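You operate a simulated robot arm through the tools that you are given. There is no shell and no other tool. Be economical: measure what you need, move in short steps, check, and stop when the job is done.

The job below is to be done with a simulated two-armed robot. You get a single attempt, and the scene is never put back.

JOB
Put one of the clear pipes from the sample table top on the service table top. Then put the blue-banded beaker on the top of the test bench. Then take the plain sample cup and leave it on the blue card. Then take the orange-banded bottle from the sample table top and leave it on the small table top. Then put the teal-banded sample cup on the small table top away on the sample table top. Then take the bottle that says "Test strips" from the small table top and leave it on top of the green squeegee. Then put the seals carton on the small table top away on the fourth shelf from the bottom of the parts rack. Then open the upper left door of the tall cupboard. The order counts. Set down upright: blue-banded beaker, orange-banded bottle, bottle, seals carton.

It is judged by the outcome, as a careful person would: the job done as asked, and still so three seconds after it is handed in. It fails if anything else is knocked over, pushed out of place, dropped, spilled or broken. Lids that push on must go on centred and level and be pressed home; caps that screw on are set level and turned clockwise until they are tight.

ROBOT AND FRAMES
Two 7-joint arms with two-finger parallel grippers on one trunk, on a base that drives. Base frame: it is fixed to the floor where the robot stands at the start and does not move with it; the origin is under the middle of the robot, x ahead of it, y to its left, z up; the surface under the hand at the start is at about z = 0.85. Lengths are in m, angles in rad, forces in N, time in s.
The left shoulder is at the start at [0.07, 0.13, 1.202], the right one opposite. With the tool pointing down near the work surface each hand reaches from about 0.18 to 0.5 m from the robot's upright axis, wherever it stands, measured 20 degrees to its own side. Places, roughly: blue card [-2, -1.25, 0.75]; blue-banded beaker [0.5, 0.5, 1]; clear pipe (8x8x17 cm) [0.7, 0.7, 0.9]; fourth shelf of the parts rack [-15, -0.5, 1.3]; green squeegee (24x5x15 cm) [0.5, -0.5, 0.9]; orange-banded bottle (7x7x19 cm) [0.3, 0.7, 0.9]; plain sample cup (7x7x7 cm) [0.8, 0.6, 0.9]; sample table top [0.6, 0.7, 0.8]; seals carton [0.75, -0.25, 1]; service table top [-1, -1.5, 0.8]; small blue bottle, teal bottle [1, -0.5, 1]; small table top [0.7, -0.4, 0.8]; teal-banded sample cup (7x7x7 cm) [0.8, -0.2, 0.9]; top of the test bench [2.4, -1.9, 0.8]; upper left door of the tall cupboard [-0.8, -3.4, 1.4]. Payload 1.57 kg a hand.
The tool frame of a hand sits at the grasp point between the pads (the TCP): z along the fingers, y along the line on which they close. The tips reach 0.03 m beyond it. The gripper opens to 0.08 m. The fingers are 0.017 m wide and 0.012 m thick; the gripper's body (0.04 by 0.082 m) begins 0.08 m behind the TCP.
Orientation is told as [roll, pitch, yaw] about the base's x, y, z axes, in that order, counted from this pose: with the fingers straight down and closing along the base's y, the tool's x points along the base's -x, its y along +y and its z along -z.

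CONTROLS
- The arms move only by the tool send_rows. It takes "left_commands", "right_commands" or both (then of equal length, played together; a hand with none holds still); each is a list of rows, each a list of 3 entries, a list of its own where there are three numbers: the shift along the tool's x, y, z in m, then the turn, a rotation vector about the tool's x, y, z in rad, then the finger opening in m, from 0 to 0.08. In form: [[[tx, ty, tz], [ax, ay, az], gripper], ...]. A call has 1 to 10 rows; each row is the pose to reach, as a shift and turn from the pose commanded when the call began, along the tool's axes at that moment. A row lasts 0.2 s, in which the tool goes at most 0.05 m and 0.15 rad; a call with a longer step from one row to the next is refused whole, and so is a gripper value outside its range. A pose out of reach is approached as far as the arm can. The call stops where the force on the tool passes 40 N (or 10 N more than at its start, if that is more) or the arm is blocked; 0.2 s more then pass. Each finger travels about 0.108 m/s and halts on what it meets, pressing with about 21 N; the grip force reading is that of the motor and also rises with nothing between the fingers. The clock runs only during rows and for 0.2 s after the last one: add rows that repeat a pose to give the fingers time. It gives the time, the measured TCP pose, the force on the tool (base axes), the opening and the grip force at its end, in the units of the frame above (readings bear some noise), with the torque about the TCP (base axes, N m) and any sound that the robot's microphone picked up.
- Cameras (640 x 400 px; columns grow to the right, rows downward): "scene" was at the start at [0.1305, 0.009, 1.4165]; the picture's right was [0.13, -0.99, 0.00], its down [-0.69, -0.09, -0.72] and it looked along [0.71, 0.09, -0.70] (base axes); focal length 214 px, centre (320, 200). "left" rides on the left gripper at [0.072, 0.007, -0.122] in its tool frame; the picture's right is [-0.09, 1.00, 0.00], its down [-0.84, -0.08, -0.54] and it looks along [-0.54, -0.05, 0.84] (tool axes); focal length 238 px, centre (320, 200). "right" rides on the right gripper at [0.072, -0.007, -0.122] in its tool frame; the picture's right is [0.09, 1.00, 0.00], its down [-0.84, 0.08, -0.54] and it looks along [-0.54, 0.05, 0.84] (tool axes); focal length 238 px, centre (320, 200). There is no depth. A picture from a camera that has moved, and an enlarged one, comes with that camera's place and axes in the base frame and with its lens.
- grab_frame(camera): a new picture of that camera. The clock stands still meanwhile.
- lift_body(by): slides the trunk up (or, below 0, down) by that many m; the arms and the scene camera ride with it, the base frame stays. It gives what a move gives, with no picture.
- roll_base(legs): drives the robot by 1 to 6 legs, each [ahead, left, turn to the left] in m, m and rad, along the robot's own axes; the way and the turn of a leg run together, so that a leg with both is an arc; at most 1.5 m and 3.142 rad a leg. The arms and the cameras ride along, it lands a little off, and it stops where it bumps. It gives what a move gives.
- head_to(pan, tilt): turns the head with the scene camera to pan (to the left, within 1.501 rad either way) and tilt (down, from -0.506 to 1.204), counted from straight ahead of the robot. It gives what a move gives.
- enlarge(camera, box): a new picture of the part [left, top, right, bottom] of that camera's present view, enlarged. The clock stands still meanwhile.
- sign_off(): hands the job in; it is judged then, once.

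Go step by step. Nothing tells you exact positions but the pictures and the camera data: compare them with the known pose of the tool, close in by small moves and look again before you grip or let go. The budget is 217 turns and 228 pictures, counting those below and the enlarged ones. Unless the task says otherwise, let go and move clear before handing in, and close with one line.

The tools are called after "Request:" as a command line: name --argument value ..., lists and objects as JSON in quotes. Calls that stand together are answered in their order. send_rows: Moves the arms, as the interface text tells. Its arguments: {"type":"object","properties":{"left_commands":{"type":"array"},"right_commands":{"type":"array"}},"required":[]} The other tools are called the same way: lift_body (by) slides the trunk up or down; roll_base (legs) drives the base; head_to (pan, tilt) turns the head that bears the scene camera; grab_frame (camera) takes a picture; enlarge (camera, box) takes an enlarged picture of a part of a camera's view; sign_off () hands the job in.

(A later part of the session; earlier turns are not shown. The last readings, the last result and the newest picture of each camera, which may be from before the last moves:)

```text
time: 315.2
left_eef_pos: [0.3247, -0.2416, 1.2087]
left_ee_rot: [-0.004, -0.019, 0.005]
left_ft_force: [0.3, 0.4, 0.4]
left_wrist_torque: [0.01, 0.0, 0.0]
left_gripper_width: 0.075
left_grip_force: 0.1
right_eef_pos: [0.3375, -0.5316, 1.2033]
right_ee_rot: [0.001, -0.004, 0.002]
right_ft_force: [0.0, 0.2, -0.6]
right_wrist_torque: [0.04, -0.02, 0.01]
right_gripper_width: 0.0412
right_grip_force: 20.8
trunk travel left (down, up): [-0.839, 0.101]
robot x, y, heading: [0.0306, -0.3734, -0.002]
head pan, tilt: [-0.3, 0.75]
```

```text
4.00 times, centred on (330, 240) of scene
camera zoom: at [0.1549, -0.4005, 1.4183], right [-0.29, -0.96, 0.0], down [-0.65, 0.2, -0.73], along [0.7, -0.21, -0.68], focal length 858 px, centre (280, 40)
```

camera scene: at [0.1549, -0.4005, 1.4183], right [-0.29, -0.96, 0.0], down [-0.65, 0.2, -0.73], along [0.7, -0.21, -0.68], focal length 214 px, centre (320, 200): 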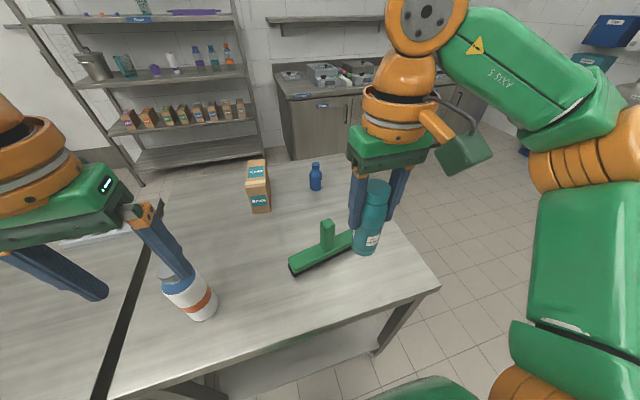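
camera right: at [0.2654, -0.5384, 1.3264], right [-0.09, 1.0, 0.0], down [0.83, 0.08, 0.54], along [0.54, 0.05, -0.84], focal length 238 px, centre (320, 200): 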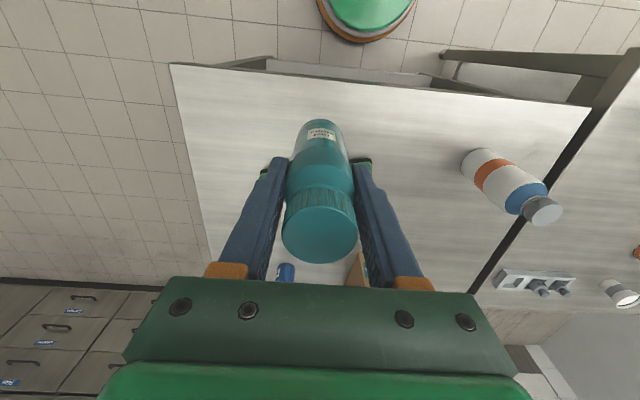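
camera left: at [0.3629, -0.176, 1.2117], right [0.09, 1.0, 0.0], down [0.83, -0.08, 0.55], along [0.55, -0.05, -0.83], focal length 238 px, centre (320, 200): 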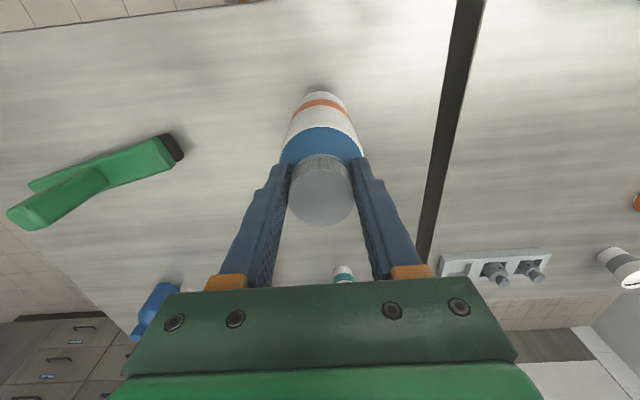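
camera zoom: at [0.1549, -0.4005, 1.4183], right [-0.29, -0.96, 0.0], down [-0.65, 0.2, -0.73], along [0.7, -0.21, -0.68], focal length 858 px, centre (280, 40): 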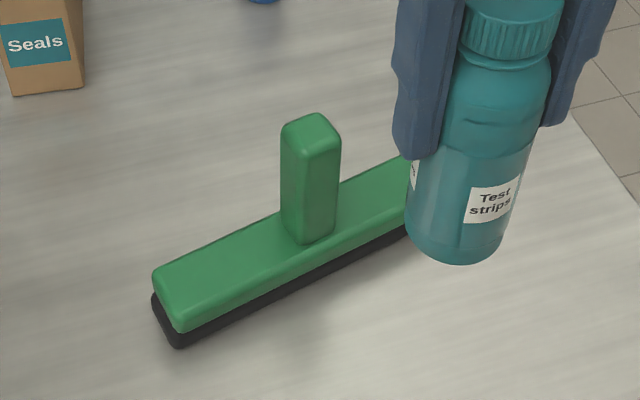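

The squeegee bar's left half is free; I'll set the bottle at about (0.487, -0.467) with the fingers across the bar. I inch ahead and turn the wrist.

Request:
roll_base --legs '[[0.03, 0, 0.0]]'

Request:
send_rows --right_commands '[[[0, 0, 0], [0, 0, 0.14], 0.02], [[0, 0, 0], [0, 0, 0.28], 0.02], [[0, 0, 0], [0, 0, 0.42], 0.02], [[0, 0, 0], [0, 0, 0.56], 0.02], [[0, 0, 0], [0, 0, 0.7], 0.02], [[0, 0, 0], [0, 0, 0.84], 0.02], [[0, 0, 0], [0, 0, 0.98], 0.02], [[0, 0, 0], [0, 0, 1.12], 0.02], [[0, 0, 0], [0, 0, 1.26], 0.02], [[0, 0, 0], [0, 0, 1.32], 0.02]]'

Request:
grab_frame --camera "right"

Request:
grab_frame --camera "scene"

```text
time: 316.1
left_eef_pos: [0.3515, -0.2402, 1.2092]
left_ee_rot: [-0.002, -0.019, 0.005]
left_ft_force: [-0.3, -0.1, 0.5]
left_wrist_torque: [0.0, -0.07, -0.01]
left_gripper_width: 0.0749
left_grip_force: 0.0
right_eef_pos: [0.3639, -0.5313, 1.2051]
right_ee_rot: [0.002, -0.006, 0.001]
right_ft_force: [-1.1, 0.2, -1.7]
right_wrist_torque: [0.02, -0.03, 0.0]
right_gripper_width: 0.0413
right_grip_force: 21.3
trunk travel left (down, up): [-0.839, 0.101]
robot x, y, heading: [0.0554, -0.3724, 0.004]
head pan, tilt: [-0.3, 0.75]
```

```text
time: 318.3
left_eef_pos: [0.3568, -0.2408, 1.2077]
left_ee_rot: [-0.001, -0.016, 0.005]
left_ft_force: [-0.3, -0.2, -0.3]
left_wrist_torque: [-0.01, 0.02, 0.0]
left_gripper_width: 0.0752
left_grip_force: 0.0
right_eef_pos: [0.3693, -0.5317, 1.2026]
right_ee_rot: [0.003, -0.001, -1.32]
right_ft_force: [0.1, 0.6, -1.8]
right_wrist_torque: [0.0, 0.03, -0.01]
right_gripper_width: 0.0407
right_grip_force: 21.4
trunk travel left (down, up): [-0.839, 0.101]
robot x, y, heading: [0.0605, -0.3803, 0.002]
head pan, tilt: [-0.3, 0.75]
```

```text
117 pictures are left
camera right: at [0.3457, -0.4635, 1.3262], right [0.94, 0.34, 0.0], down [0.28, -0.79, 0.54], along [0.18, -0.51, -0.84], focal length 238 px, centre (320, 200)
```

right: 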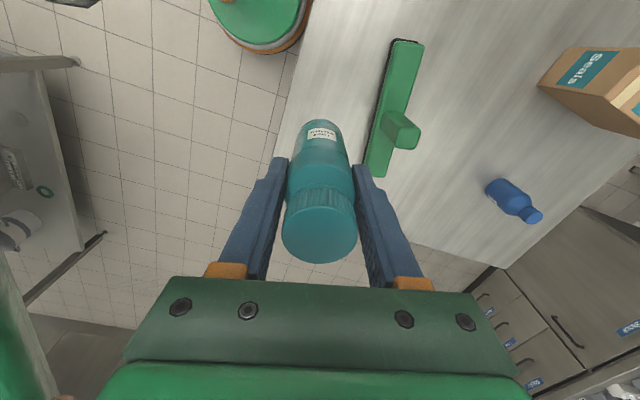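

```text
116 pictures are left
camera scene: at [0.1878, -0.4004, 1.418], right [-0.29, -0.96, 0.0], down [-0.65, 0.2, -0.73], along [0.7, -0.21, -0.68], focal length 214 px, centre (320, 200)
```

scene: 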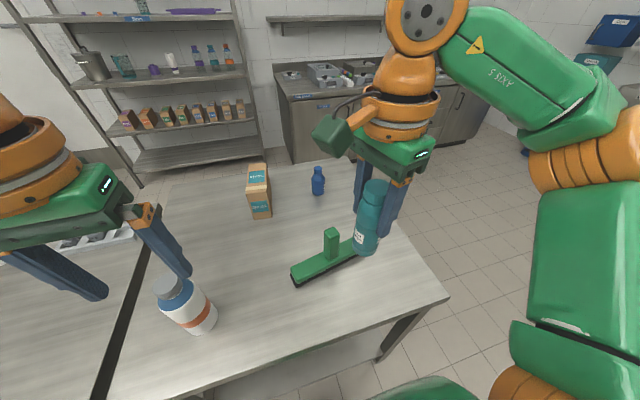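

Request:
send_rows --right_commands '[[[0.012, 0.04, 0], [0, 0, 0], 0.02], [[0.024, 0.08, 0.01], [0, 0, 0], 0.02], [[0.034, 0.115, 0.03], [0, 0, 0], 0.02], [[0.039, 0.13, 0.06], [0, 0, 0], 0.02], [[0.039, 0.13, 0.06], [0, 0, 0], 0.02]]'

Request:
grab_frame --camera "right"

Request:
enlarge --camera "scene" --box '[240, 170, 400, 290]'

```text
time: 319.5
left_eef_pos: [0.3572, -0.2409, 1.2082]
left_ee_rot: [-0.001, -0.015, 0.006]
left_ft_force: [-0.3, -0.1, -0.5]
left_wrist_torque: [-0.01, -0.04, 0.02]
left_gripper_width: 0.0749
left_grip_force: 0.0
right_eef_pos: [0.4857, -0.4616, 1.1432]
right_ee_rot: [0.001, 0.001, -1.318]
right_ft_force: [-0.5, -0.3, -0.7]
right_wrist_torque: [-0.02, 0.0, 0.0]
right_gripper_width: 0.0412
right_grip_force: 20.7
trunk travel left (down, up): [-0.839, 0.101]
robot x, y, heading: [0.0584, -0.3736, 0.001]
head pan, tilt: [-0.3, 0.75]
```

```text
115 pictures are left
camera right: at [0.4612, -0.3937, 1.2657], right [0.94, 0.34, 0.0], down [0.28, -0.79, 0.54], along [0.18, -0.51, -0.84], focal length 238 px, centre (320, 200)
```

right: 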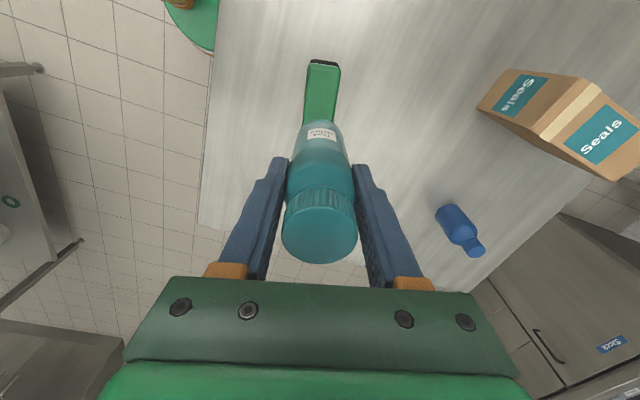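

```text
3.33 times, centred on (320, 230) of scene
camera zoom: at [0.1877, -0.4004, 1.418], right [-0.29, -0.96, 0.0], down [-0.65, 0.2, -0.73], along [0.7, -0.21, -0.68], focal length 715 px, centre (320, 100)
```

zoom: 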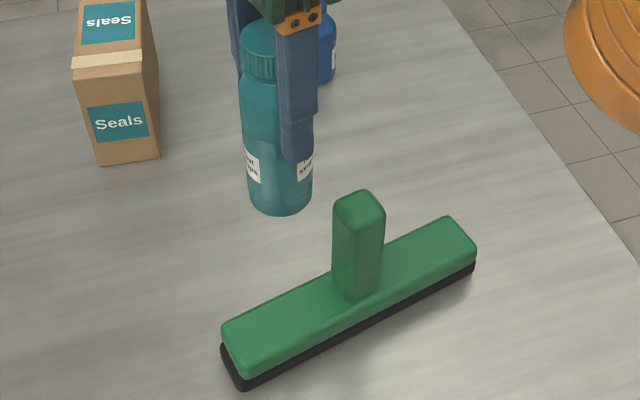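

Request:
send_rows --right_commands '[[[0.004, -0.001, 0.04], [0, 0, 0], 0.02], [[0.004, -0.001, 0.08], [0, 0, 0], 0.02], [[0.004, -0.001, 0.115], [0, 0, 0], 0.02], [[0.004, -0.001, 0.135], [0, 0, 0], 0.02], [[0.004, -0.001, 0.135], [0, 0, 0], 0.02]]'

Request:
enlarge --camera "right" --box '[240, 20, 440, 170]'

Request:
enlarge --camera "scene" --box '[260, 190, 380, 280]'

```text
time: 320.7
left_eef_pos: [0.3574, -0.241, 1.2069]
left_ee_rot: [-0.001, -0.014, 0.005]
left_ft_force: [-0.3, 0.0, 0.2]
left_wrist_torque: [-0.01, 0.01, 0.0]
left_gripper_width: 0.0749
left_grip_force: 0.1
right_eef_pos: [0.4835, -0.4567, 1.0073]
right_ee_rot: [0.002, 0.0, -1.319]
right_ft_force: [0.0, 0.2, -1.5]
right_wrist_torque: [-0.01, 0.01, 0.01]
right_gripper_width: 0.0412
right_grip_force: 20.7
trunk travel left (down, up): [-0.839, 0.101]
robot x, y, heading: [0.0601, -0.3715, 0.001]
head pan, tilt: [-0.3, 0.75]
```

```text
2.67 times, centred on (340, 95) of right
camera zoom: at [0.4603, -0.389, 1.1312], right [0.94, 0.34, 0.0], down [0.28, -0.79, 0.54], along [0.18, -0.51, -0.84], focal length 636 px, centre (267, 480)
```

zoom: 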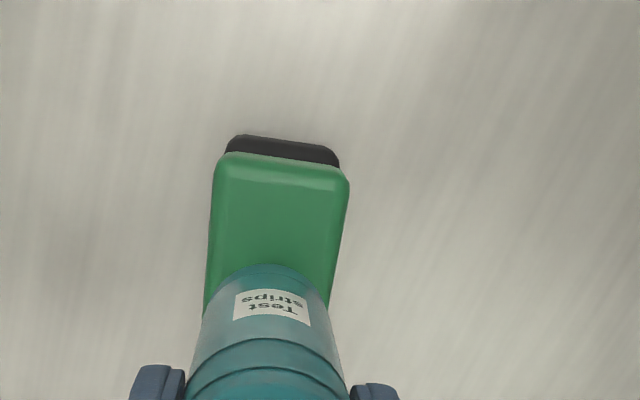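

```text
4.44 times, centred on (320, 235) of scene
camera zoom: at [0.1879, -0.4003, 1.418], right [-0.29, -0.96, 0.0], down [-0.65, 0.2, -0.73], along [0.7, -0.21, -0.68], focal length 953 px, centre (320, 44)
```

zoom: 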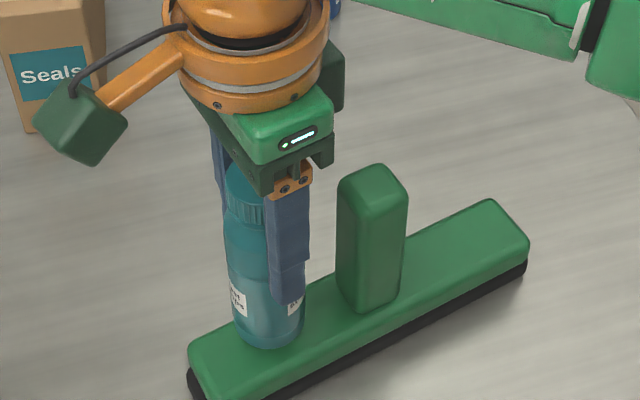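

The bottle is lined up over the bar's left half. I lower gently.

Request:
send_rows --right_commands '[[[0, 0, 0.01], [0, 0, 0], 0.02], [[0, 0, 0.019], [0, 0, 0], 0.02]]'

Request:
enlarge --camera "scene" --box '[260, 210, 340, 280]'

```text
time: 321.3
left_eef_pos: [0.3575, -0.2404, 1.2076]
left_ee_rot: [-0.001, -0.018, 0.005]
left_ft_force: [1.0, -0.3, 0.1]
left_wrist_torque: [0.01, -0.03, -0.06]
left_gripper_width: 0.0751
left_grip_force: 0.1
right_eef_pos: [0.4846, -0.4576, 0.9885]
right_ee_rot: [0.001, 0.001, -1.318]
right_ft_force: [0.8, 0.2, -2.0]
right_wrist_torque: [-0.01, 0.01, -0.02]
right_gripper_width: 0.041
right_grip_force: 21.0
trunk travel left (down, up): [-0.839, 0.101]
robot x, y, heading: [0.0595, -0.3739, -0.001]
head pan, tilt: [-0.3, 0.75]
```

```text
5.71 times, centred on (300, 245) of scene
camera zoom: at [0.1881, -0.4003, 1.418], right [-0.29, -0.96, 0.0], down [-0.65, 0.2, -0.73], along [0.7, -0.21, -0.68], focal length 1226 px, centre (434, -57)
```

zoom: 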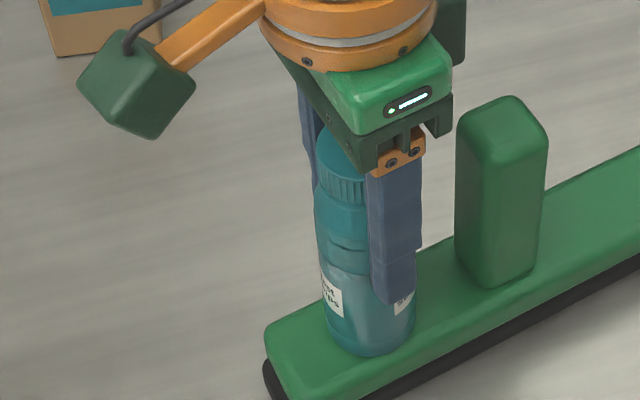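

Request:
send_rows --right_commands '[[[0, 0, 0.002], [0, 0, 0], 0.02], [[0, 0, 0.004], [0, 0, 0], 0.02]]'

Request:
send_rows --right_commands '[[[0, 0, 0.002], [0, 0, 0], 0.02], [[0, 0, 0.004], [0, 0, 0], 0.02]]'

```text
time: 321.9
left_eef_pos: [0.3557, -0.2411, 1.2075]
left_ee_rot: [-0.002, -0.018, 0.005]
left_ft_force: [-0.3, -0.8, -0.2]
left_wrist_torque: [-0.03, 0.02, -0.02]
left_gripper_width: 0.0751
left_grip_force: 0.2
right_eef_pos: [0.4828, -0.4576, 0.9859]
right_ee_rot: [0.005, -0.001, -1.317]
right_ft_force: [3.8, -1.8, 16.5]
right_wrist_torque: [-0.05, -0.17, 0.04]
right_gripper_width: 0.0412
right_grip_force: 20.8
trunk travel left (down, up): [-0.839, 0.101]
robot x, y, heading: [0.0584, -0.3732, 0.005]
head pan, tilt: [-0.3, 0.75]
```

```text
time: 322.5
left_eef_pos: [0.355, -0.2397, 1.2082]
left_ee_rot: [-0.003, -0.018, 0.005]
left_ft_force: [0.9, 0.3, 0.0]
left_wrist_torque: [-0.01, -0.01, -0.01]
left_gripper_width: 0.0749
left_grip_force: 0.1
right_eef_pos: [0.4825, -0.4559, 0.9829]
right_ee_rot: [0.002, 0.001, -1.319]
right_ft_force: [2.2, 0.7, 15.6]
right_wrist_torque: [0.0, -0.09, 0.08]
right_gripper_width: 0.0413
right_grip_force: 21.2
trunk travel left (down, up): [-0.839, 0.101]
robot x, y, heading: [0.0585, -0.3744, 0.001]
head pan, tilt: [-0.3, 0.75]
```

Contact on the bar. I ease off, look, and then open.

Request:
send_rows --right_commands '[[[0, 0, -0.002], [0, 0, 0], 0.03], [[0, 0, -0.002], [0, 0, 0], 0.044], [[0, 0, -0.002], [0, 0, 0], 0.055], [[0, 0, -0.002], [0, 0, 0], 0.06]]'

Request:
enlarge --camera "scene" --box '[260, 200, 360, 280]'

```text
time: 323.5
left_eef_pos: [0.3577, -0.2414, 1.2073]
left_ee_rot: [-0.001, -0.015, 0.005]
left_ft_force: [0.9, -1.0, -0.9]
left_wrist_torque: [0.03, 0.0, -0.01]
left_gripper_width: 0.075
left_grip_force: 0.1
right_eef_pos: [0.4829, -0.4569, 0.9839]
right_ee_rot: [0.002, 0.0, -1.315]
right_ft_force: [-0.3, -0.2, 0.8]
right_wrist_torque: [0.03, -0.02, -0.02]
right_gripper_width: 0.0601
right_grip_force: 0.0
trunk travel left (down, up): [-0.839, 0.101]
robot x, y, heading: [0.059, -0.373, -0.001]
head pan, tilt: [-0.3, 0.75]
```

```text
5.00 times, centred on (310, 240) of scene
camera zoom: at [0.1877, -0.4002, 1.418], right [-0.29, -0.96, 0.0], down [-0.65, 0.2, -0.73], along [0.7, -0.21, -0.68], focal length 1072 px, centre (370, 0)
```

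zoom: 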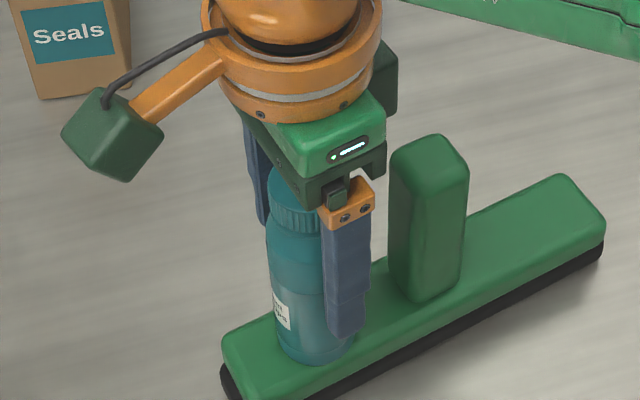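

Bottle stands on the bar. I rise straight up, clear of the cap, then draw in.

Request:
send_rows --right_commands '[[[0, 0, -0.04], [0, 0, 0], 0.06], [[0, 0, -0.085], [0, 0, 0], 0.06], [[0, 0, -0.13], [0, 0, 0], 0.06], [[0, 0, -0.17], [0, 0, 0], 0.06], [[0, -0.04, -0.2], [0, 0, -0.14], 0.08], [[-0.01, -0.08, -0.21], [0, 0, -0.28], 0.08]]'

Request:
grab_frame --camera "scene"

```text
time: 324.9
left_eef_pos: [0.3543, -0.2428, 1.2092]
left_ee_rot: [-0.001, -0.017, 0.005]
left_ft_force: [-0.1, -0.5, -0.2]
left_wrist_torque: [0.03, -0.01, 0.0]
left_gripper_width: 0.0752
left_grip_force: 0.0
right_eef_pos: [0.4075, -0.4894, 1.1937]
right_ee_rot: [0.004, -0.001, -1.037]
right_ft_force: [-0.3, -0.6, -0.3]
right_wrist_torque: [0.05, 0.0, 0.0]
right_gripper_width: 0.08
right_grip_force: 0.1
trunk travel left (down, up): [-0.839, 0.101]
robot x, y, heading: [0.06, -0.371, 0.003]
head pan, tilt: [-0.3, 0.75]
```

```text
109 pictures are left
camera scene: at [0.185, -0.4027, 1.4182], right [-0.29, -0.96, 0.0], down [-0.65, 0.2, -0.73], along [0.7, -0.21, -0.68], focal length 214 px, centre (320, 200)
```

scene: 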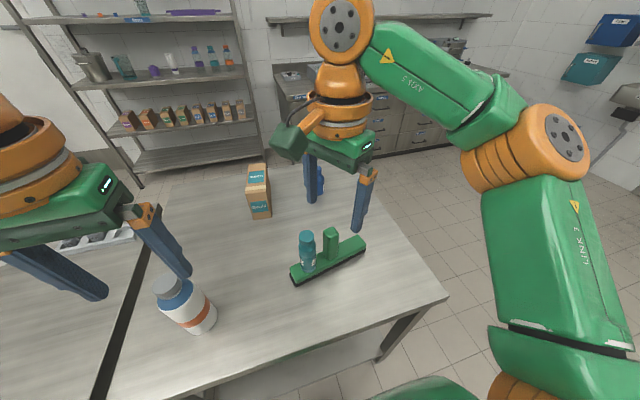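

The bottle stands on the squeegee. I straighten the right wrist and drive behind the small table for the seals carton.

Request:
send_rows --right_commands '[[[0, 0, 0], [0, 0, -0.14], 0.08], [[0, 0, 0], [0, 0, -0.28], 0.08], [[0, 0, 0], [0, 0, -0.42], 0.08], [[0, 0, 0], [0, 0, -0.56], 0.08], [[0, 0, 0], [0, 0, -0.7], 0.08], [[0, 0, 0], [0, 0, -0.84], 0.08], [[0, 0, 0], [0, 0, -0.98], 0.08], [[0, 0, 0], [0, 0, -1.037], 0.08]]'

Request:
roll_base --legs '[[-0.3, 0, 0], [0, -1.06, 0], [1.5, 0, 0], [0.25, 0, 0], [0, 0, 3.14], [0, -1.0, 0]]'

Request:
head_to --pan 0.0 --tilt 0.3

Request:
grab_frame --camera "scene"

```text
time: 326.7
left_eef_pos: [0.356, -0.2416, 1.2078]
left_ee_rot: [-0.001, -0.016, 0.006]
left_ft_force: [0.2, -0.4, 0.2]
left_wrist_torque: [0.01, 0.05, -0.03]
left_gripper_width: 0.0751
left_grip_force: 0.0
right_eef_pos: [0.4084, -0.4881, 1.1929]
right_ee_rot: [0.003, -0.003, 0.002]
right_ft_force: [0.4, 0.3, -0.1]
right_wrist_torque: [0.03, 0.03, 0.04]
right_gripper_width: 0.0798
right_grip_force: 0.1
trunk travel left (down, up): [-0.839, 0.101]
robot x, y, heading: [0.056, -0.3713, -0.001]
head pan, tilt: [-0.3, 0.75]
```

```text
time: 354.2
left_eef_pos: [1.1824, -0.5591, 1.2083]
left_ee_rot: [-0.001, -0.017, -3.119]
left_ft_force: [0.4, -1.0, 0.5]
left_wrist_torque: [-0.02, 0.01, 0.0]
left_gripper_width: 0.0752
left_grip_force: 0.1
right_eef_pos: [1.1275, -0.3132, 1.1928]
right_ee_rot: [0.002, -0.002, -3.126]
right_ft_force: [-0.1, -0.2, 0.9]
right_wrist_torque: [-0.02, -0.01, 0.01]
right_gripper_width: 0.0799
right_grip_force: 0.0
trunk travel left (down, up): [-0.839, 0.101]
robot x, y, heading: [1.4768, -0.422, -3.123]
head pan, tilt: [-0.3, 0.75]
```

```text
time: 355.1
left_eef_pos: [1.1821, -0.5589, 1.2074]
left_ee_rot: [0.0, -0.015, -3.12]
left_ft_force: [0.0, 0.6, 0.6]
left_wrist_torque: [0.01, 0.01, -0.01]
left_gripper_width: 0.0751
left_grip_force: 0.0
right_eef_pos: [1.1259, -0.3129, 1.1931]
right_ee_rot: [0.001, -0.002, -3.126]
right_ft_force: [0.8, -0.2, 0.2]
right_wrist_torque: [0.08, -0.02, 0.01]
right_gripper_width: 0.0801
right_grip_force: 0.0
trunk travel left (down, up): [-0.839, 0.101]
robot x, y, heading: [1.4766, -0.42, -3.118]
head pan, tilt: [0.0, 0.3]
```

```text
108 pictures are left
camera scene: at [1.3335, -0.4241, 1.4583], right [-0.02, 1.0, 0.0], down [0.3, 0.01, -0.95], along [-0.95, -0.02, -0.3], focal length 214 px, centre (320, 200)
```

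scene: 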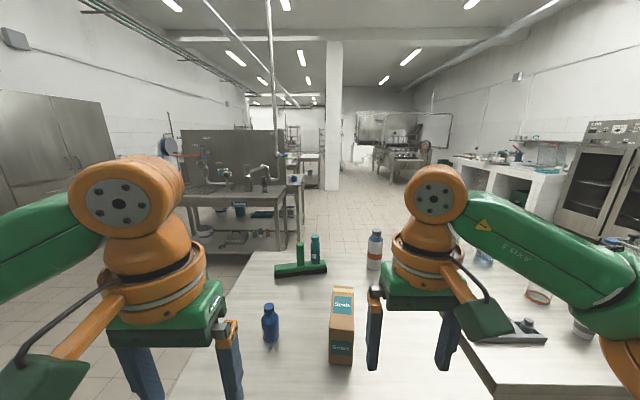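

Request:
enlarge --camera "scene" --box '[270, 95, 350, 165]'

Request:
head_to --pan 0.0 --tilt 0.8

Request:
grab_frame --camera "scene"

Request:
grab_frame --camera "right"

```text
5.71 times, centred on (310, 130) of scene
camera zoom: at [1.3335, -0.4241, 1.4583], right [-0.02, 1.0, 0.0], down [0.3, 0.01, -0.95], along [-0.95, -0.02, -0.3], focal length 1226 px, centre (377, 600)
```

zoom: 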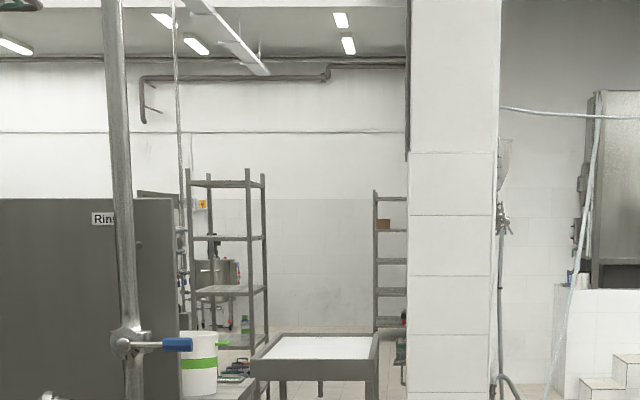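

```text
time: 356.0
left_eef_pos: [1.1829, -0.5587, 1.2075]
left_ee_rot: [-0.002, -0.014, -3.119]
left_ft_force: [0.1, 0.3, 0.4]
left_wrist_torque: [0.01, -0.02, 0.01]
left_gripper_width: 0.075
left_grip_force: 0.1
right_eef_pos: [1.1267, -0.3122, 1.1927]
right_ee_rot: [0.0, -0.002, -3.126]
right_ft_force: [-0.8, 0.6, -0.3]
right_wrist_torque: [0.0, 0.02, 0.04]
right_gripper_width: 0.0801
right_grip_force: 0.0
trunk travel left (down, up): [-0.839, 0.101]
robot x, y, heading: [1.4785, -0.4185, -3.127]
head pan, tilt: [0.0, 0.799]
```

```text
106 pictures are left
camera scene: at [1.3461, -0.4241, 1.4141], right [-0.02, 1.0, 0.0], down [0.72, 0.01, -0.7], along [-0.7, -0.01, -0.72], focal length 214 px, centre (320, 200)
```

scene: 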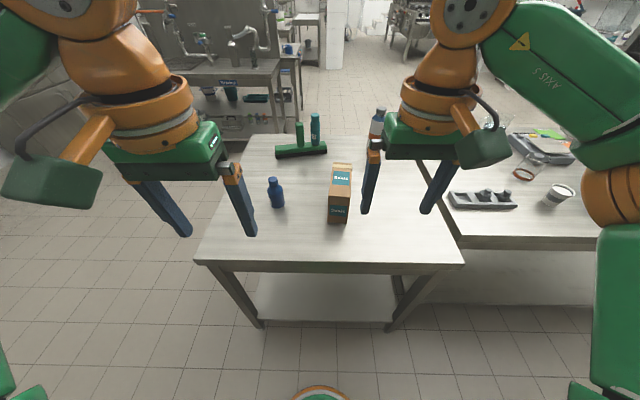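

```text
105 pictures are left
camera right: at [1.1984, -0.3041, 1.3159], right [0.11, -0.99, 0.0], down [-0.83, -0.09, 0.54], along [-0.54, -0.06, -0.84], focal length 238 px, centre (320, 200)
```

right: 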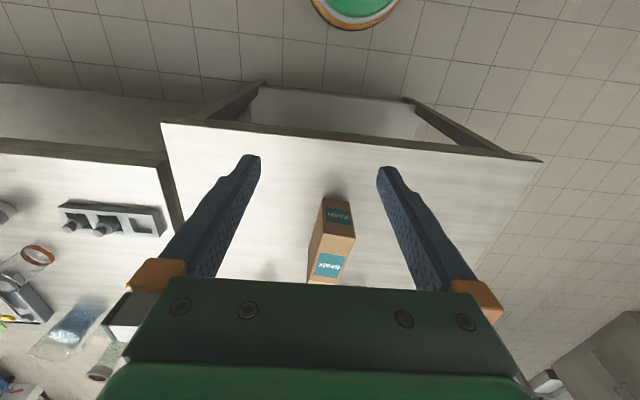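

Far off I can see a rack with a shelf near z≈1.25 and another above it, so a tilted grasp of the carton will be needed. I drive up to the carton.

Request:
roll_base --legs '[[0.2, 0.08, -0.015]]'

Request:
grab_frame --camera "right"

Request:
enlarge --camera "scene" --box '[240, 170, 440, 320]'

```text
time: 357.7
left_eef_pos: [0.9836, -0.6344, 1.2074]
left_ee_rot: [0.0, -0.018, -3.136]
left_ft_force: [0.4, 0.4, -0.2]
left_wrist_torque: [0.0, -0.02, -0.02]
left_gripper_width: 0.0749
left_grip_force: 0.0
right_eef_pos: [0.9308, -0.387, 1.194]
right_ee_rot: [0.0, -0.004, 3.142]
right_ft_force: [-0.1, -0.6, 0.5]
right_wrist_torque: [-0.01, 0.05, 0.05]
right_gripper_width: 0.0798
right_grip_force: 0.0
trunk travel left (down, up): [-0.839, 0.101]
robot x, y, heading: [1.2772, -0.5051, -3.136]
head pan, tilt: [0.0, 0.799]
```

```text
104 pictures are left
camera right: at [1.0041, -0.3806, 1.3167], right [0.09, -1.0, 0.0], down [-0.83, -0.08, 0.55], along [-0.54, -0.05, -0.84], focal length 238 px, centre (320, 200)
```

right: 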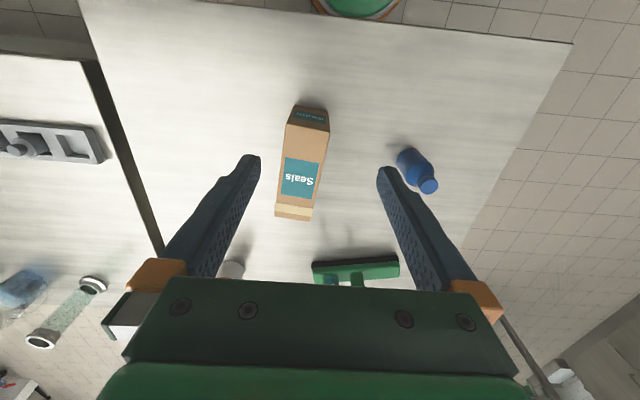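

```text
2.67 times, centred on (340, 245) of scene
camera zoom: at [1.1502, -0.503, 1.4144], right [0.0, 1.0, 0.0], down [0.71, 0.0, -0.7], along [-0.7, 0.0, -0.71], focal length 572 px, centre (267, 80)
```

zoom: 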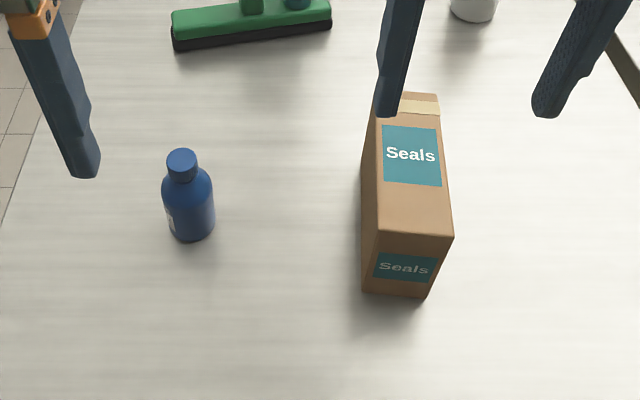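

The carton top spans x 0.745–0.907, is 0.063 wide and turned about 0.1 rad, with its top at 0.98. I align yaw, then tilt the tool 45° forward.

Request:
send_rows --right_commands '[[[0, 0, -0.0], [0, 0, 0.1], 0.08]]'

Request:
send_rows --right_commands '[[[0, 0, 0], [0, -0.14, 0], 0.08], [[0, 0, 0], [0, -0.28, 0], 0.08], [[0, 0, 0], [0, -0.42, 0], 0.08], [[0, 0, 0], [0, -0.56, 0], 0.08], [[0, 0, 0], [0, -0.7, 0], 0.08], [[0, 0, 0], [0, -0.785, 0], 0.08], [[0, 0, 0], [0, -0.785, 0], 0.08]]'

Request:
grab_frame --camera "right"

Request:
grab_frame --camera "scene"

```text
time: 358.1
left_eef_pos: [0.9797, -0.6362, 1.207]
left_ee_rot: [-0.001, -0.016, -3.135]
left_ft_force: [-1.2, 0.3, 0.3]
left_wrist_torque: [0.0, 0.01, -0.03]
left_gripper_width: 0.0753
left_grip_force: 0.0
right_eef_pos: [0.9268, -0.3889, 1.1936]
right_ee_rot: [0.001, -0.001, 3.041]
right_ft_force: [0.3, 0.8, 0.5]
right_wrist_torque: [-0.04, -0.01, 0.01]
right_gripper_width: 0.0802
right_grip_force: 0.0
trunk travel left (down, up): [-0.839, 0.101]
robot x, y, heading: [1.2779, -0.501, -3.136]
head pan, tilt: [0.0, 0.799]
```

```text
time: 359.7
left_eef_pos: [0.9797, -0.6359, 1.2076]
left_ee_rot: [-0.002, -0.015, -3.137]
left_ft_force: [0.4, -0.6, -0.2]
left_wrist_torque: [0.03, -0.01, 0.02]
left_gripper_width: 0.0752
left_grip_force: 0.1
right_eef_pos: [0.928, -0.3893, 1.1922]
right_ee_rot: [0.002, -0.786, 3.041]
right_ft_force: [-0.4, -0.4, 0.1]
right_wrist_torque: [0.03, 0.03, 0.02]
right_gripper_width: 0.0799
right_grip_force: 0.1
trunk travel left (down, up): [-0.839, 0.101]
robot x, y, heading: [1.2747, -0.5025, -3.14]
head pan, tilt: [0.0, 0.799]
```

```text
102 pictures are left
camera right: at [1.0655, -0.3959, 1.2292], right [-0.04, -1.0, -0.06], down [-0.21, -0.06, 0.98], along [-0.98, 0.05, -0.21], focal length 238 px, centre (320, 200)
```

right: 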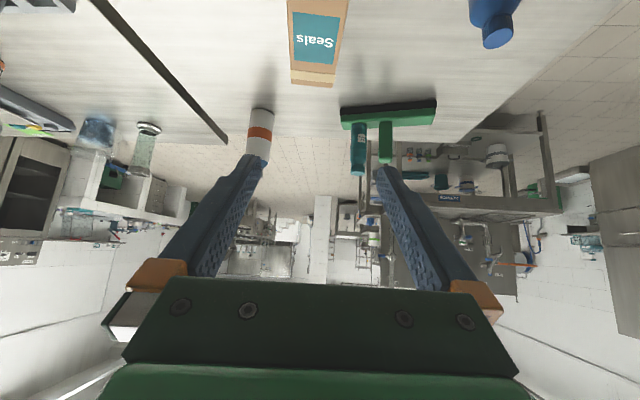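

```text
101 pictures are left
camera scene: at [1.1461, -0.5046, 1.414], right [0.0, 1.0, 0.0], down [0.72, 0.0, -0.7], along [-0.7, 0.0, -0.72], focal length 214 px, centre (320, 200)
```

scene: 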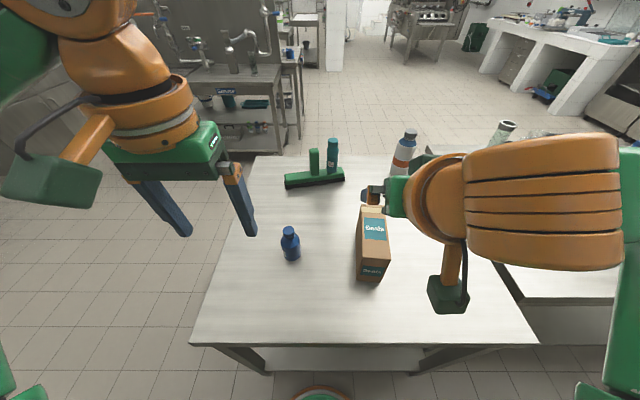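

Request:
send_rows --right_commands '[[[0.005, -0.004, 0.04], [0, 0, 0], 0.08], [[0.012, -0.008, 0.08], [0, 0, 0], 0.08], [[0.02, -0.012, 0.12], [0, 0, 0], 0.08], [[0.028, -0.015, 0.158], [0, 0, 0], 0.08], [[0.028, -0.015, 0.158], [0, 0, 0], 0.08]]'

Request:
grab_frame --camera "right"

Request:
enlarge --camera "scene" --box '[280, 160, 480, 310]'

```text
time: 360.9
left_eef_pos: [0.98, -0.6364, 1.2076]
left_ee_rot: [-0.002, -0.016, -3.137]
left_ft_force: [0.4, -0.2, -0.1]
left_wrist_torque: [-0.01, 0.03, 0.0]
left_gripper_width: 0.075
left_grip_force: 0.0
right_eef_pos: [0.839, -0.3664, 1.0612]
right_ee_rot: [-0.001, -0.785, 3.04]
right_ft_force: [0.7, 0.4, 0.5]
right_wrist_torque: [-0.02, 0.03, -0.01]
right_gripper_width: 0.0801
right_grip_force: 0.1
trunk travel left (down, up): [-0.839, 0.101]
robot x, y, heading: [1.2769, -0.5005, -3.142]
head pan, tilt: [0.0, 0.799]
```

```text
100 pictures are left
camera right: at [0.9759, -0.3728, 1.0976], right [-0.03, -1.0, -0.06], down [-0.21, -0.06, 0.98], along [-0.98, 0.05, -0.21], focal length 238 px, centre (320, 200)
```

right: 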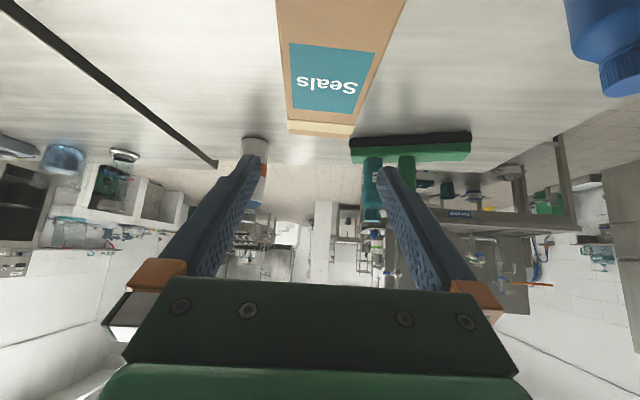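

```text
2.67 times, centred on (380, 235) of scene
camera zoom: at [1.1463, -0.5046, 1.414], right [0.0, 1.0, 0.0], down [0.72, 0.0, -0.7], along [-0.7, 0.0, -0.72], focal length 572 px, centre (160, 107)
```

zoom: 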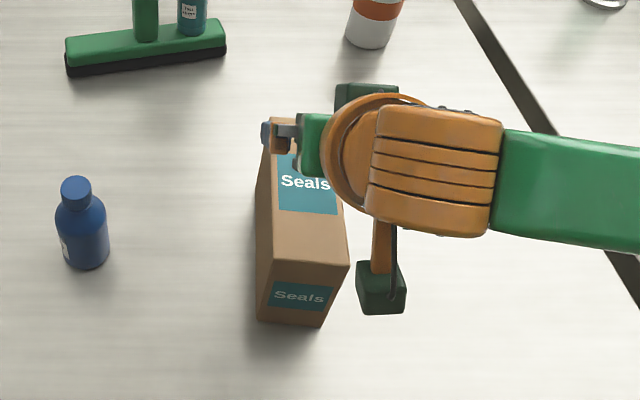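

Alignment is within 2 mm. I descend onto the carton and grip.

Request:
send_rows --right_commands '[[[0.025, 0.0015, 0.025], [0, 0, 0], 0.08], [[0.05, 0.0015, 0.05], [0, 0, 0], 0.08], [[0.075, 0.0015, 0.075], [0, 0, 0], 0.08], [[0.075, 0.0015, 0.075], [0, 0, 0], 0.08]]'

Request:
grab_frame --camera "right"

Request:
enlarge --camera "scene" --box '[280, 160, 480, 310]'

```text
time: 361.9
left_eef_pos: [0.9801, -0.6359, 1.2081]
left_ee_rot: [-0.002, -0.016, -3.136]
left_ft_force: [-0.5, 0.1, 0.0]
left_wrist_torque: [0.02, 0.03, -0.04]
left_gripper_width: 0.075
left_grip_force: 0.0
right_eef_pos: [0.8391, -0.367, 0.9578]
right_ee_rot: [0.003, -0.785, 3.04]
right_ft_force: [-0.2, -1.1, -0.2]
right_wrist_torque: [-0.02, -0.02, -0.01]
right_gripper_width: 0.0803
right_grip_force: 0.1
trunk travel left (down, up): [-0.839, 0.101]
robot x, y, heading: [1.2756, -0.5034, -3.134]
head pan, tilt: [0.0, 0.799]
```

```text
98 pictures are left
camera right: at [0.9762, -0.3742, 0.9923], right [-0.03, -1.0, -0.06], down [-0.21, -0.06, 0.98], along [-0.98, 0.05, -0.21], focal length 238 px, centre (320, 200)
```

right: 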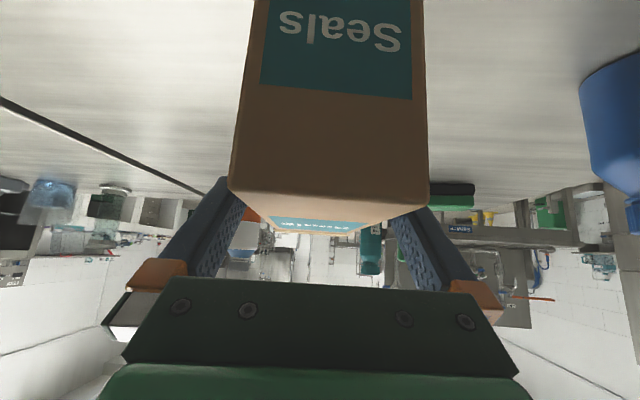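

```text
2.67 times, centred on (380, 235) of scene
camera zoom: at [1.1462, -0.5046, 1.414], right [0.0, 1.0, 0.0], down [0.72, 0.0, -0.7], along [-0.7, 0.0, -0.72], focal length 572 px, centre (160, 107)
```

zoom: 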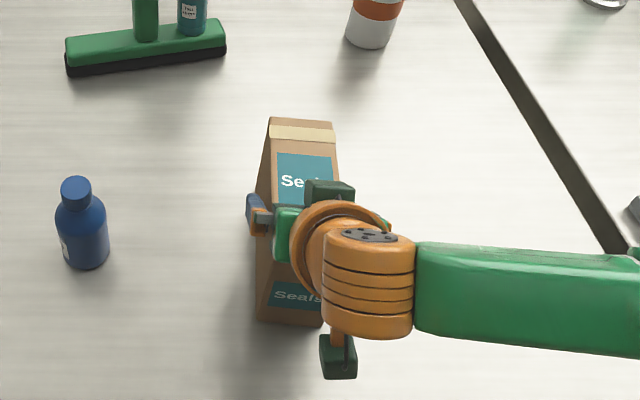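

Request:
send_rows --right_commands '[[[0, 0, 0], [0, 0, 0], 0.06], [[0, 0, 0], [0, 0, 0], 0.04], [[0, 0, 0], [0, 0, 0], 0.03], [[0, 0, 0], [0, 0, 0], 0.03]]'

Request:
send_rows --right_commands '[[[-0.018, 0, -0.018], [0, 0, 0], 0.03], [[-0.035, 0, -0.035], [0, 0, 0], 0.03], [[-0.035, 0, -0.035], [0, 0, 0], 0.03]]'

Request:
enlarge --camera "scene" --box '[280, 160, 480, 310]'

```text
time: 362.9
left_eef_pos: [0.98, -0.6361, 1.2062]
left_ee_rot: [0.0, -0.015, -3.136]
left_ft_force: [-0.2, -0.1, 0.4]
left_wrist_torque: [-0.02, 0.0, 0.02]
left_gripper_width: 0.0751
left_grip_force: 0.0
right_eef_pos: [0.839, -0.3682, 0.9567]
right_ee_rot: [0.001, -0.784, 3.041]
right_ft_force: [-0.2, 0.1, 0.0]
right_wrist_torque: [0.09, 0.05, -0.05]
right_gripper_width: 0.0658
right_grip_force: 20.8
trunk travel left (down, up): [-0.839, 0.101]
robot x, y, heading: [1.2781, -0.5028, -3.134]
head pan, tilt: [0.0, 0.799]
```

```text
time: 363.7
left_eef_pos: [0.9798, -0.6358, 1.2072]
left_ee_rot: [-0.002, -0.016, -3.134]
left_ft_force: [0.0, 0.1, -0.5]
left_wrist_torque: [0.0, -0.01, 0.02]
left_gripper_width: 0.0753
left_grip_force: 0.0
right_eef_pos: [0.8371, -0.3664, 1.0049]
right_ee_rot: [0.0, -0.784, 3.042]
right_ft_force: [0.6, 0.3, -3.8]
right_wrist_torque: [-0.03, -0.03, 0.01]
right_gripper_width: 0.0658
right_grip_force: 21.1
trunk travel left (down, up): [-0.839, 0.101]
robot x, y, heading: [1.2794, -0.4975, -3.141]
head pan, tilt: [0.0, 0.799]
```

```text
2.67 times, centred on (380, 235) of scene
camera zoom: at [1.1452, -0.5042, 1.4139], right [0.0, 1.0, 0.0], down [0.72, 0.0, -0.7], along [-0.7, 0.0, -0.72], focal length 572 px, centre (160, 107)
```

zoom: 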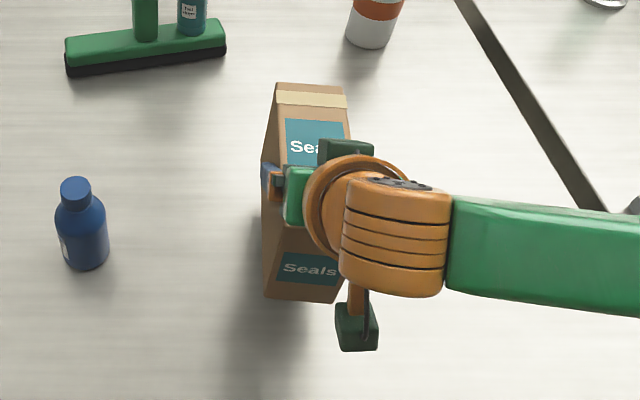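

The carton is held and balanced. I raise it, draw it in, and back away to drive around toward the far rack.

Request:
send_rows --right_commands '[[[-0.03, 0, -0.03], [0, 0, 0], 0.03], [[-0.06, 0, -0.06], [0, 0, 0], 0.03], [[-0.09, 0, -0.09], [0, 0, 0], 0.03], [[-0.09, 0, -0.115], [0, 0, 0], 0.03], [[-0.07, 0, -0.14], [0, 0, 0], 0.03], [[-0.05, 0, -0.163], [0, 0, 0], 0.03]]'

Request:
roll_base --legs '[[-0.2, 0, 0], [0, 0.95, 0], [1.4, 0, 0], [0.2, 0, 0], [0, -1.0, 0]]'

Request:
head_to --pan 0.0 --tilt 0.15

Request:
grab_frame --camera "scene"

```text
time: 365.1
left_eef_pos: [0.98, -0.6362, 1.208]
left_ee_rot: [-0.003, -0.015, -3.135]
left_ft_force: [0.5, -0.7, 0.2]
left_wrist_torque: [-0.03, 0.03, -0.05]
left_gripper_width: 0.0752
left_grip_force: 0.1
right_eef_pos: [0.9182, -0.3747, 1.1557]
right_ee_rot: [0.0, -0.788, 3.043]
right_ft_force: [0.4, 0.4, -3.5]
right_wrist_torque: [0.01, -0.08, 0.0]
right_gripper_width: 0.066
right_grip_force: 21.1
trunk travel left (down, up): [-0.839, 0.101]
robot x, y, heading: [1.2758, -0.5045, -3.135]
head pan, tilt: [0.0, 0.799]
```

```text
time: 383.9
left_eef_pos: [-0.429, -0.578, 1.2082]
left_ee_rot: [-0.002, -0.015, 3.135]
left_ft_force: [0.3, 0.1, 0.5]
left_wrist_torque: [-0.01, -0.03, 0.0]
left_gripper_width: 0.075
left_grip_force: 0.1
right_eef_pos: [-0.49, -0.3142, 1.155]
right_ee_rot: [0.0, -0.785, 3.03]
right_ft_force: [-0.3, -0.7, -2.7]
right_wrist_torque: [0.03, -0.05, -0.03]
right_gripper_width: 0.0659
right_grip_force: 20.8
trunk travel left (down, up): [-0.839, 0.101]
robot x, y, heading: [-0.1313, -0.4447, 3.132]
head pan, tilt: [0.0, 0.799]
```

```text
time: 384.9
left_eef_pos: [-0.4285, -0.5785, 1.2071]
left_ee_rot: [-0.002, -0.015, 3.135]
left_ft_force: [-1.1, -0.9, 0.6]
left_wrist_torque: [0.01, 0.01, -0.03]
left_gripper_width: 0.0748
left_grip_force: 0.0
right_eef_pos: [-0.4906, -0.3139, 1.1543]
right_ee_rot: [0.001, -0.786, 3.03]
right_ft_force: [0.7, 0.2, -3.3]
right_wrist_torque: [-0.01, -0.05, -0.04]
right_gripper_width: 0.0655
right_grip_force: 20.8
trunk travel left (down, up): [-0.839, 0.101]
robot x, y, heading: [-0.1298, -0.451, 3.134]
head pan, tilt: [0.0, 0.15]
```

```text
95 pictures are left
camera scene: at [-0.2742, -0.4473, 1.4722], right [0.01, 1.0, 0.0], down [0.15, 0.0, -0.99], along [-0.99, 0.01, -0.15], focal length 214 px, centre (320, 200)
```

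scene: 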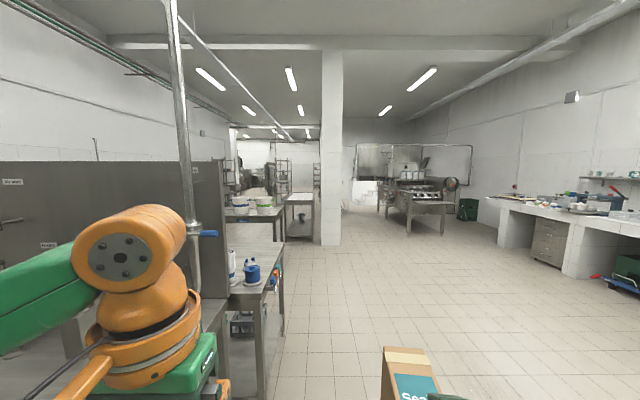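

Request:
enlarge --camera "scene" --box '[220, 110, 480, 260]'

Request:
enlarge --camera "scene" --box '[270, 130, 350, 180]'

```text
2.46 times, centred on (350, 185) of scene
camera zoom: at [-0.2742, -0.4473, 1.4722], right [0.01, 1.0, 0.0], down [0.15, 0.0, -0.99], along [-0.99, 0.01, -0.15], focal length 528 px, centre (246, 237)
```

zoom: 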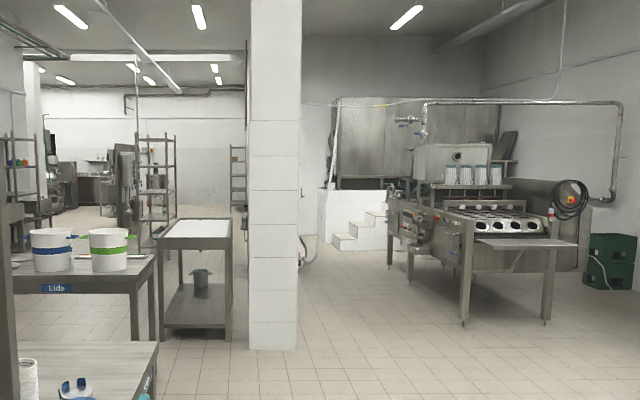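

```text
8.00 times, centred on (310, 155) of scene
camera zoom: at [-0.2742, -0.4473, 1.4722], right [0.01, 1.0, 0.0], down [0.15, 0.0, -0.99], along [-0.99, 0.01, -0.15], focal length 1716 px, centre (400, 560)
```

zoom: 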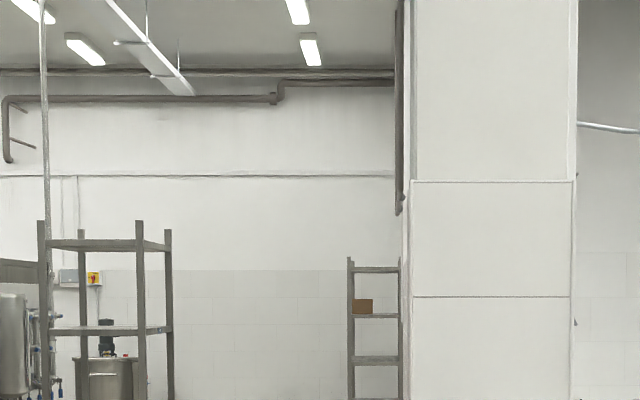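

The pillar stands straight ahead; the way is to its right. I drive to beside it and look on.

Request:
roll_base --legs '[[1.3, -0.7, 0.0], [1.3, -0.35, 0.008], [1.4, 0, 0]]'

Request:
grab_frame --camera "scene"

```text
time: 405.2
left_eef_pos: [-4.4472, 0.3967, 1.2074]
left_ee_rot: [-0.001, -0.015, -3.118]
left_ft_force: [-0.3, -0.2, 0.4]
left_wrist_torque: [0.01, 0.03, 0.02]
left_gripper_width: 0.0746
left_grip_force: 0.1
right_eef_pos: [-4.5147, 0.6563, 1.1547]
right_ee_rot: [0.002, -0.785, 3.058]
right_ft_force: [-0.5, -0.3, -2.7]
right_wrist_torque: [-0.01, -0.04, -0.03]
right_gripper_width: 0.0658
right_grip_force: 21.1
trunk travel left (down, up): [-0.839, 0.101]
robot x, y, heading: [-4.1529, 0.5351, -3.122]
head pan, tilt: [0.0, 0.15]
```

```text
92 pictures are left
camera scene: at [-4.2962, 0.5305, 1.4724], right [-0.02, 1.0, 0.0], down [0.15, 0.0, -0.99], along [-0.99, -0.02, -0.15], focal length 214 px, centre (320, 200)
```

scene: 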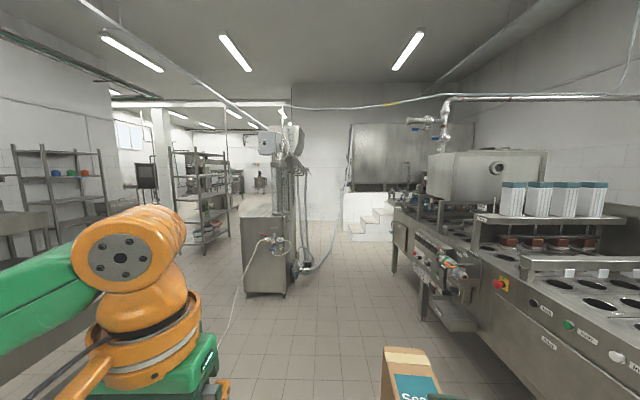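

Request:
enlarge --camera "scene" --box '[110, 110, 350, 260]'

Request:
head_to --pan 0.6 --tilt 0.3

Request:
grab_frame --camera "scene"

```text
2.67 times, centred on (230, 185) of scene
camera zoom: at [-4.2962, 0.5305, 1.4724], right [-0.02, 1.0, 0.0], down [0.15, 0.0, -0.99], along [-0.99, -0.02, -0.15], focal length 572 px, centre (560, 240)
```

zoom: 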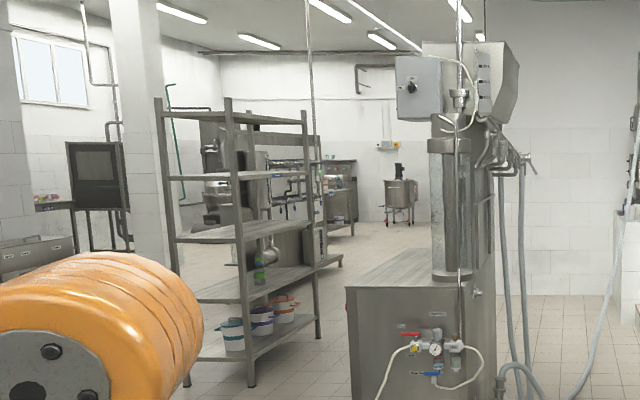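

```text
time: 406.2
left_eef_pos: [-4.4494, 0.3968, 1.2069]
left_ee_rot: [-0.002, -0.016, -3.12]
left_ft_force: [0.5, 0.3, -0.2]
left_wrist_torque: [0.0, 0.02, -0.01]
left_gripper_width: 0.075
left_grip_force: 0.0
right_eef_pos: [-4.5156, 0.656, 1.1551]
right_ee_rot: [0.003, -0.786, 3.057]
right_ft_force: [0.7, 0.3, -3.6]
right_wrist_torque: [-0.02, -0.08, -0.03]
right_gripper_width: 0.0656
right_grip_force: 21.1
trunk travel left (down, up): [-0.839, 0.101]
robot x, y, heading: [-4.1524, 0.5307, -3.119]
head pan, tilt: [0.6, 0.3]
```

```text
90 pictures are left
camera scene: at [-4.2804, 0.4782, 1.4583], right [-0.58, 0.81, 0.0], down [0.24, 0.17, -0.96], along [-0.78, -0.55, -0.3], focal length 214 px, centre (320, 200)
```

scene: 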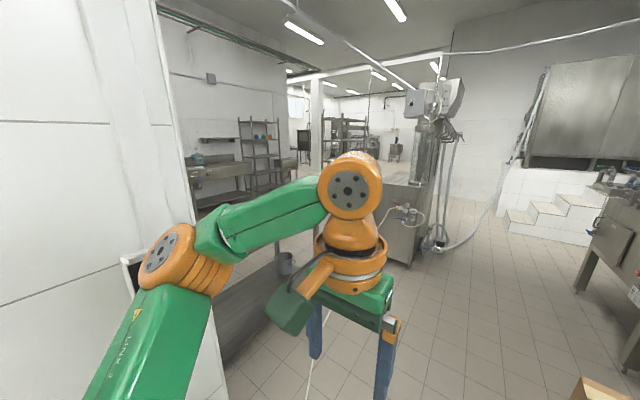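

Request:
head_to --pan 0.35 --tilt 0.6

Request:
grab_frame --camera "scene"

```text
time: 407.0
left_eef_pos: [-4.4484, 0.3964, 1.207]
left_ee_rot: [-0.002, -0.015, -3.119]
left_ft_force: [0.7, 0.4, -0.8]
left_wrist_torque: [0.0, 0.0, 0.03]
left_gripper_width: 0.0749
left_grip_force: 0.0
right_eef_pos: [-4.5155, 0.6574, 1.155]
right_ee_rot: [0.001, -0.785, 3.056]
right_ft_force: [0.1, 0.2, -2.1]
right_wrist_torque: [-0.01, -0.03, 0.06]
right_gripper_width: 0.0658
right_grip_force: 21.1
trunk travel left (down, up): [-0.839, 0.101]
robot x, y, heading: [-4.1549, 0.5352, -3.121]
head pan, tilt: [0.351, 0.6]
```

```text
89 pictures are left
camera scene: at [-4.2866, 0.5003, 1.4309], right [-0.36, 0.93, 0.0], down [0.53, 0.2, -0.83], along [-0.77, -0.3, -0.56], focal length 214 px, centre (320, 200)
```

scene: 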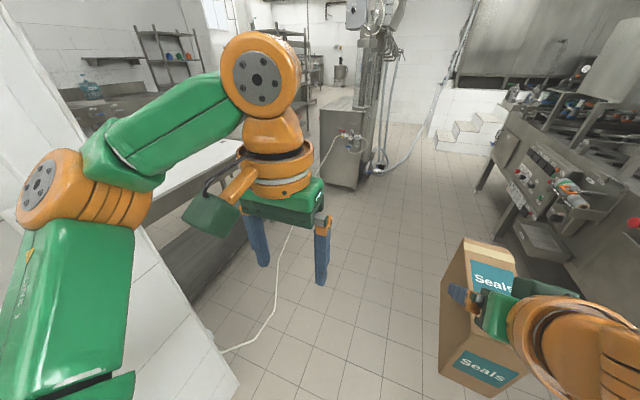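

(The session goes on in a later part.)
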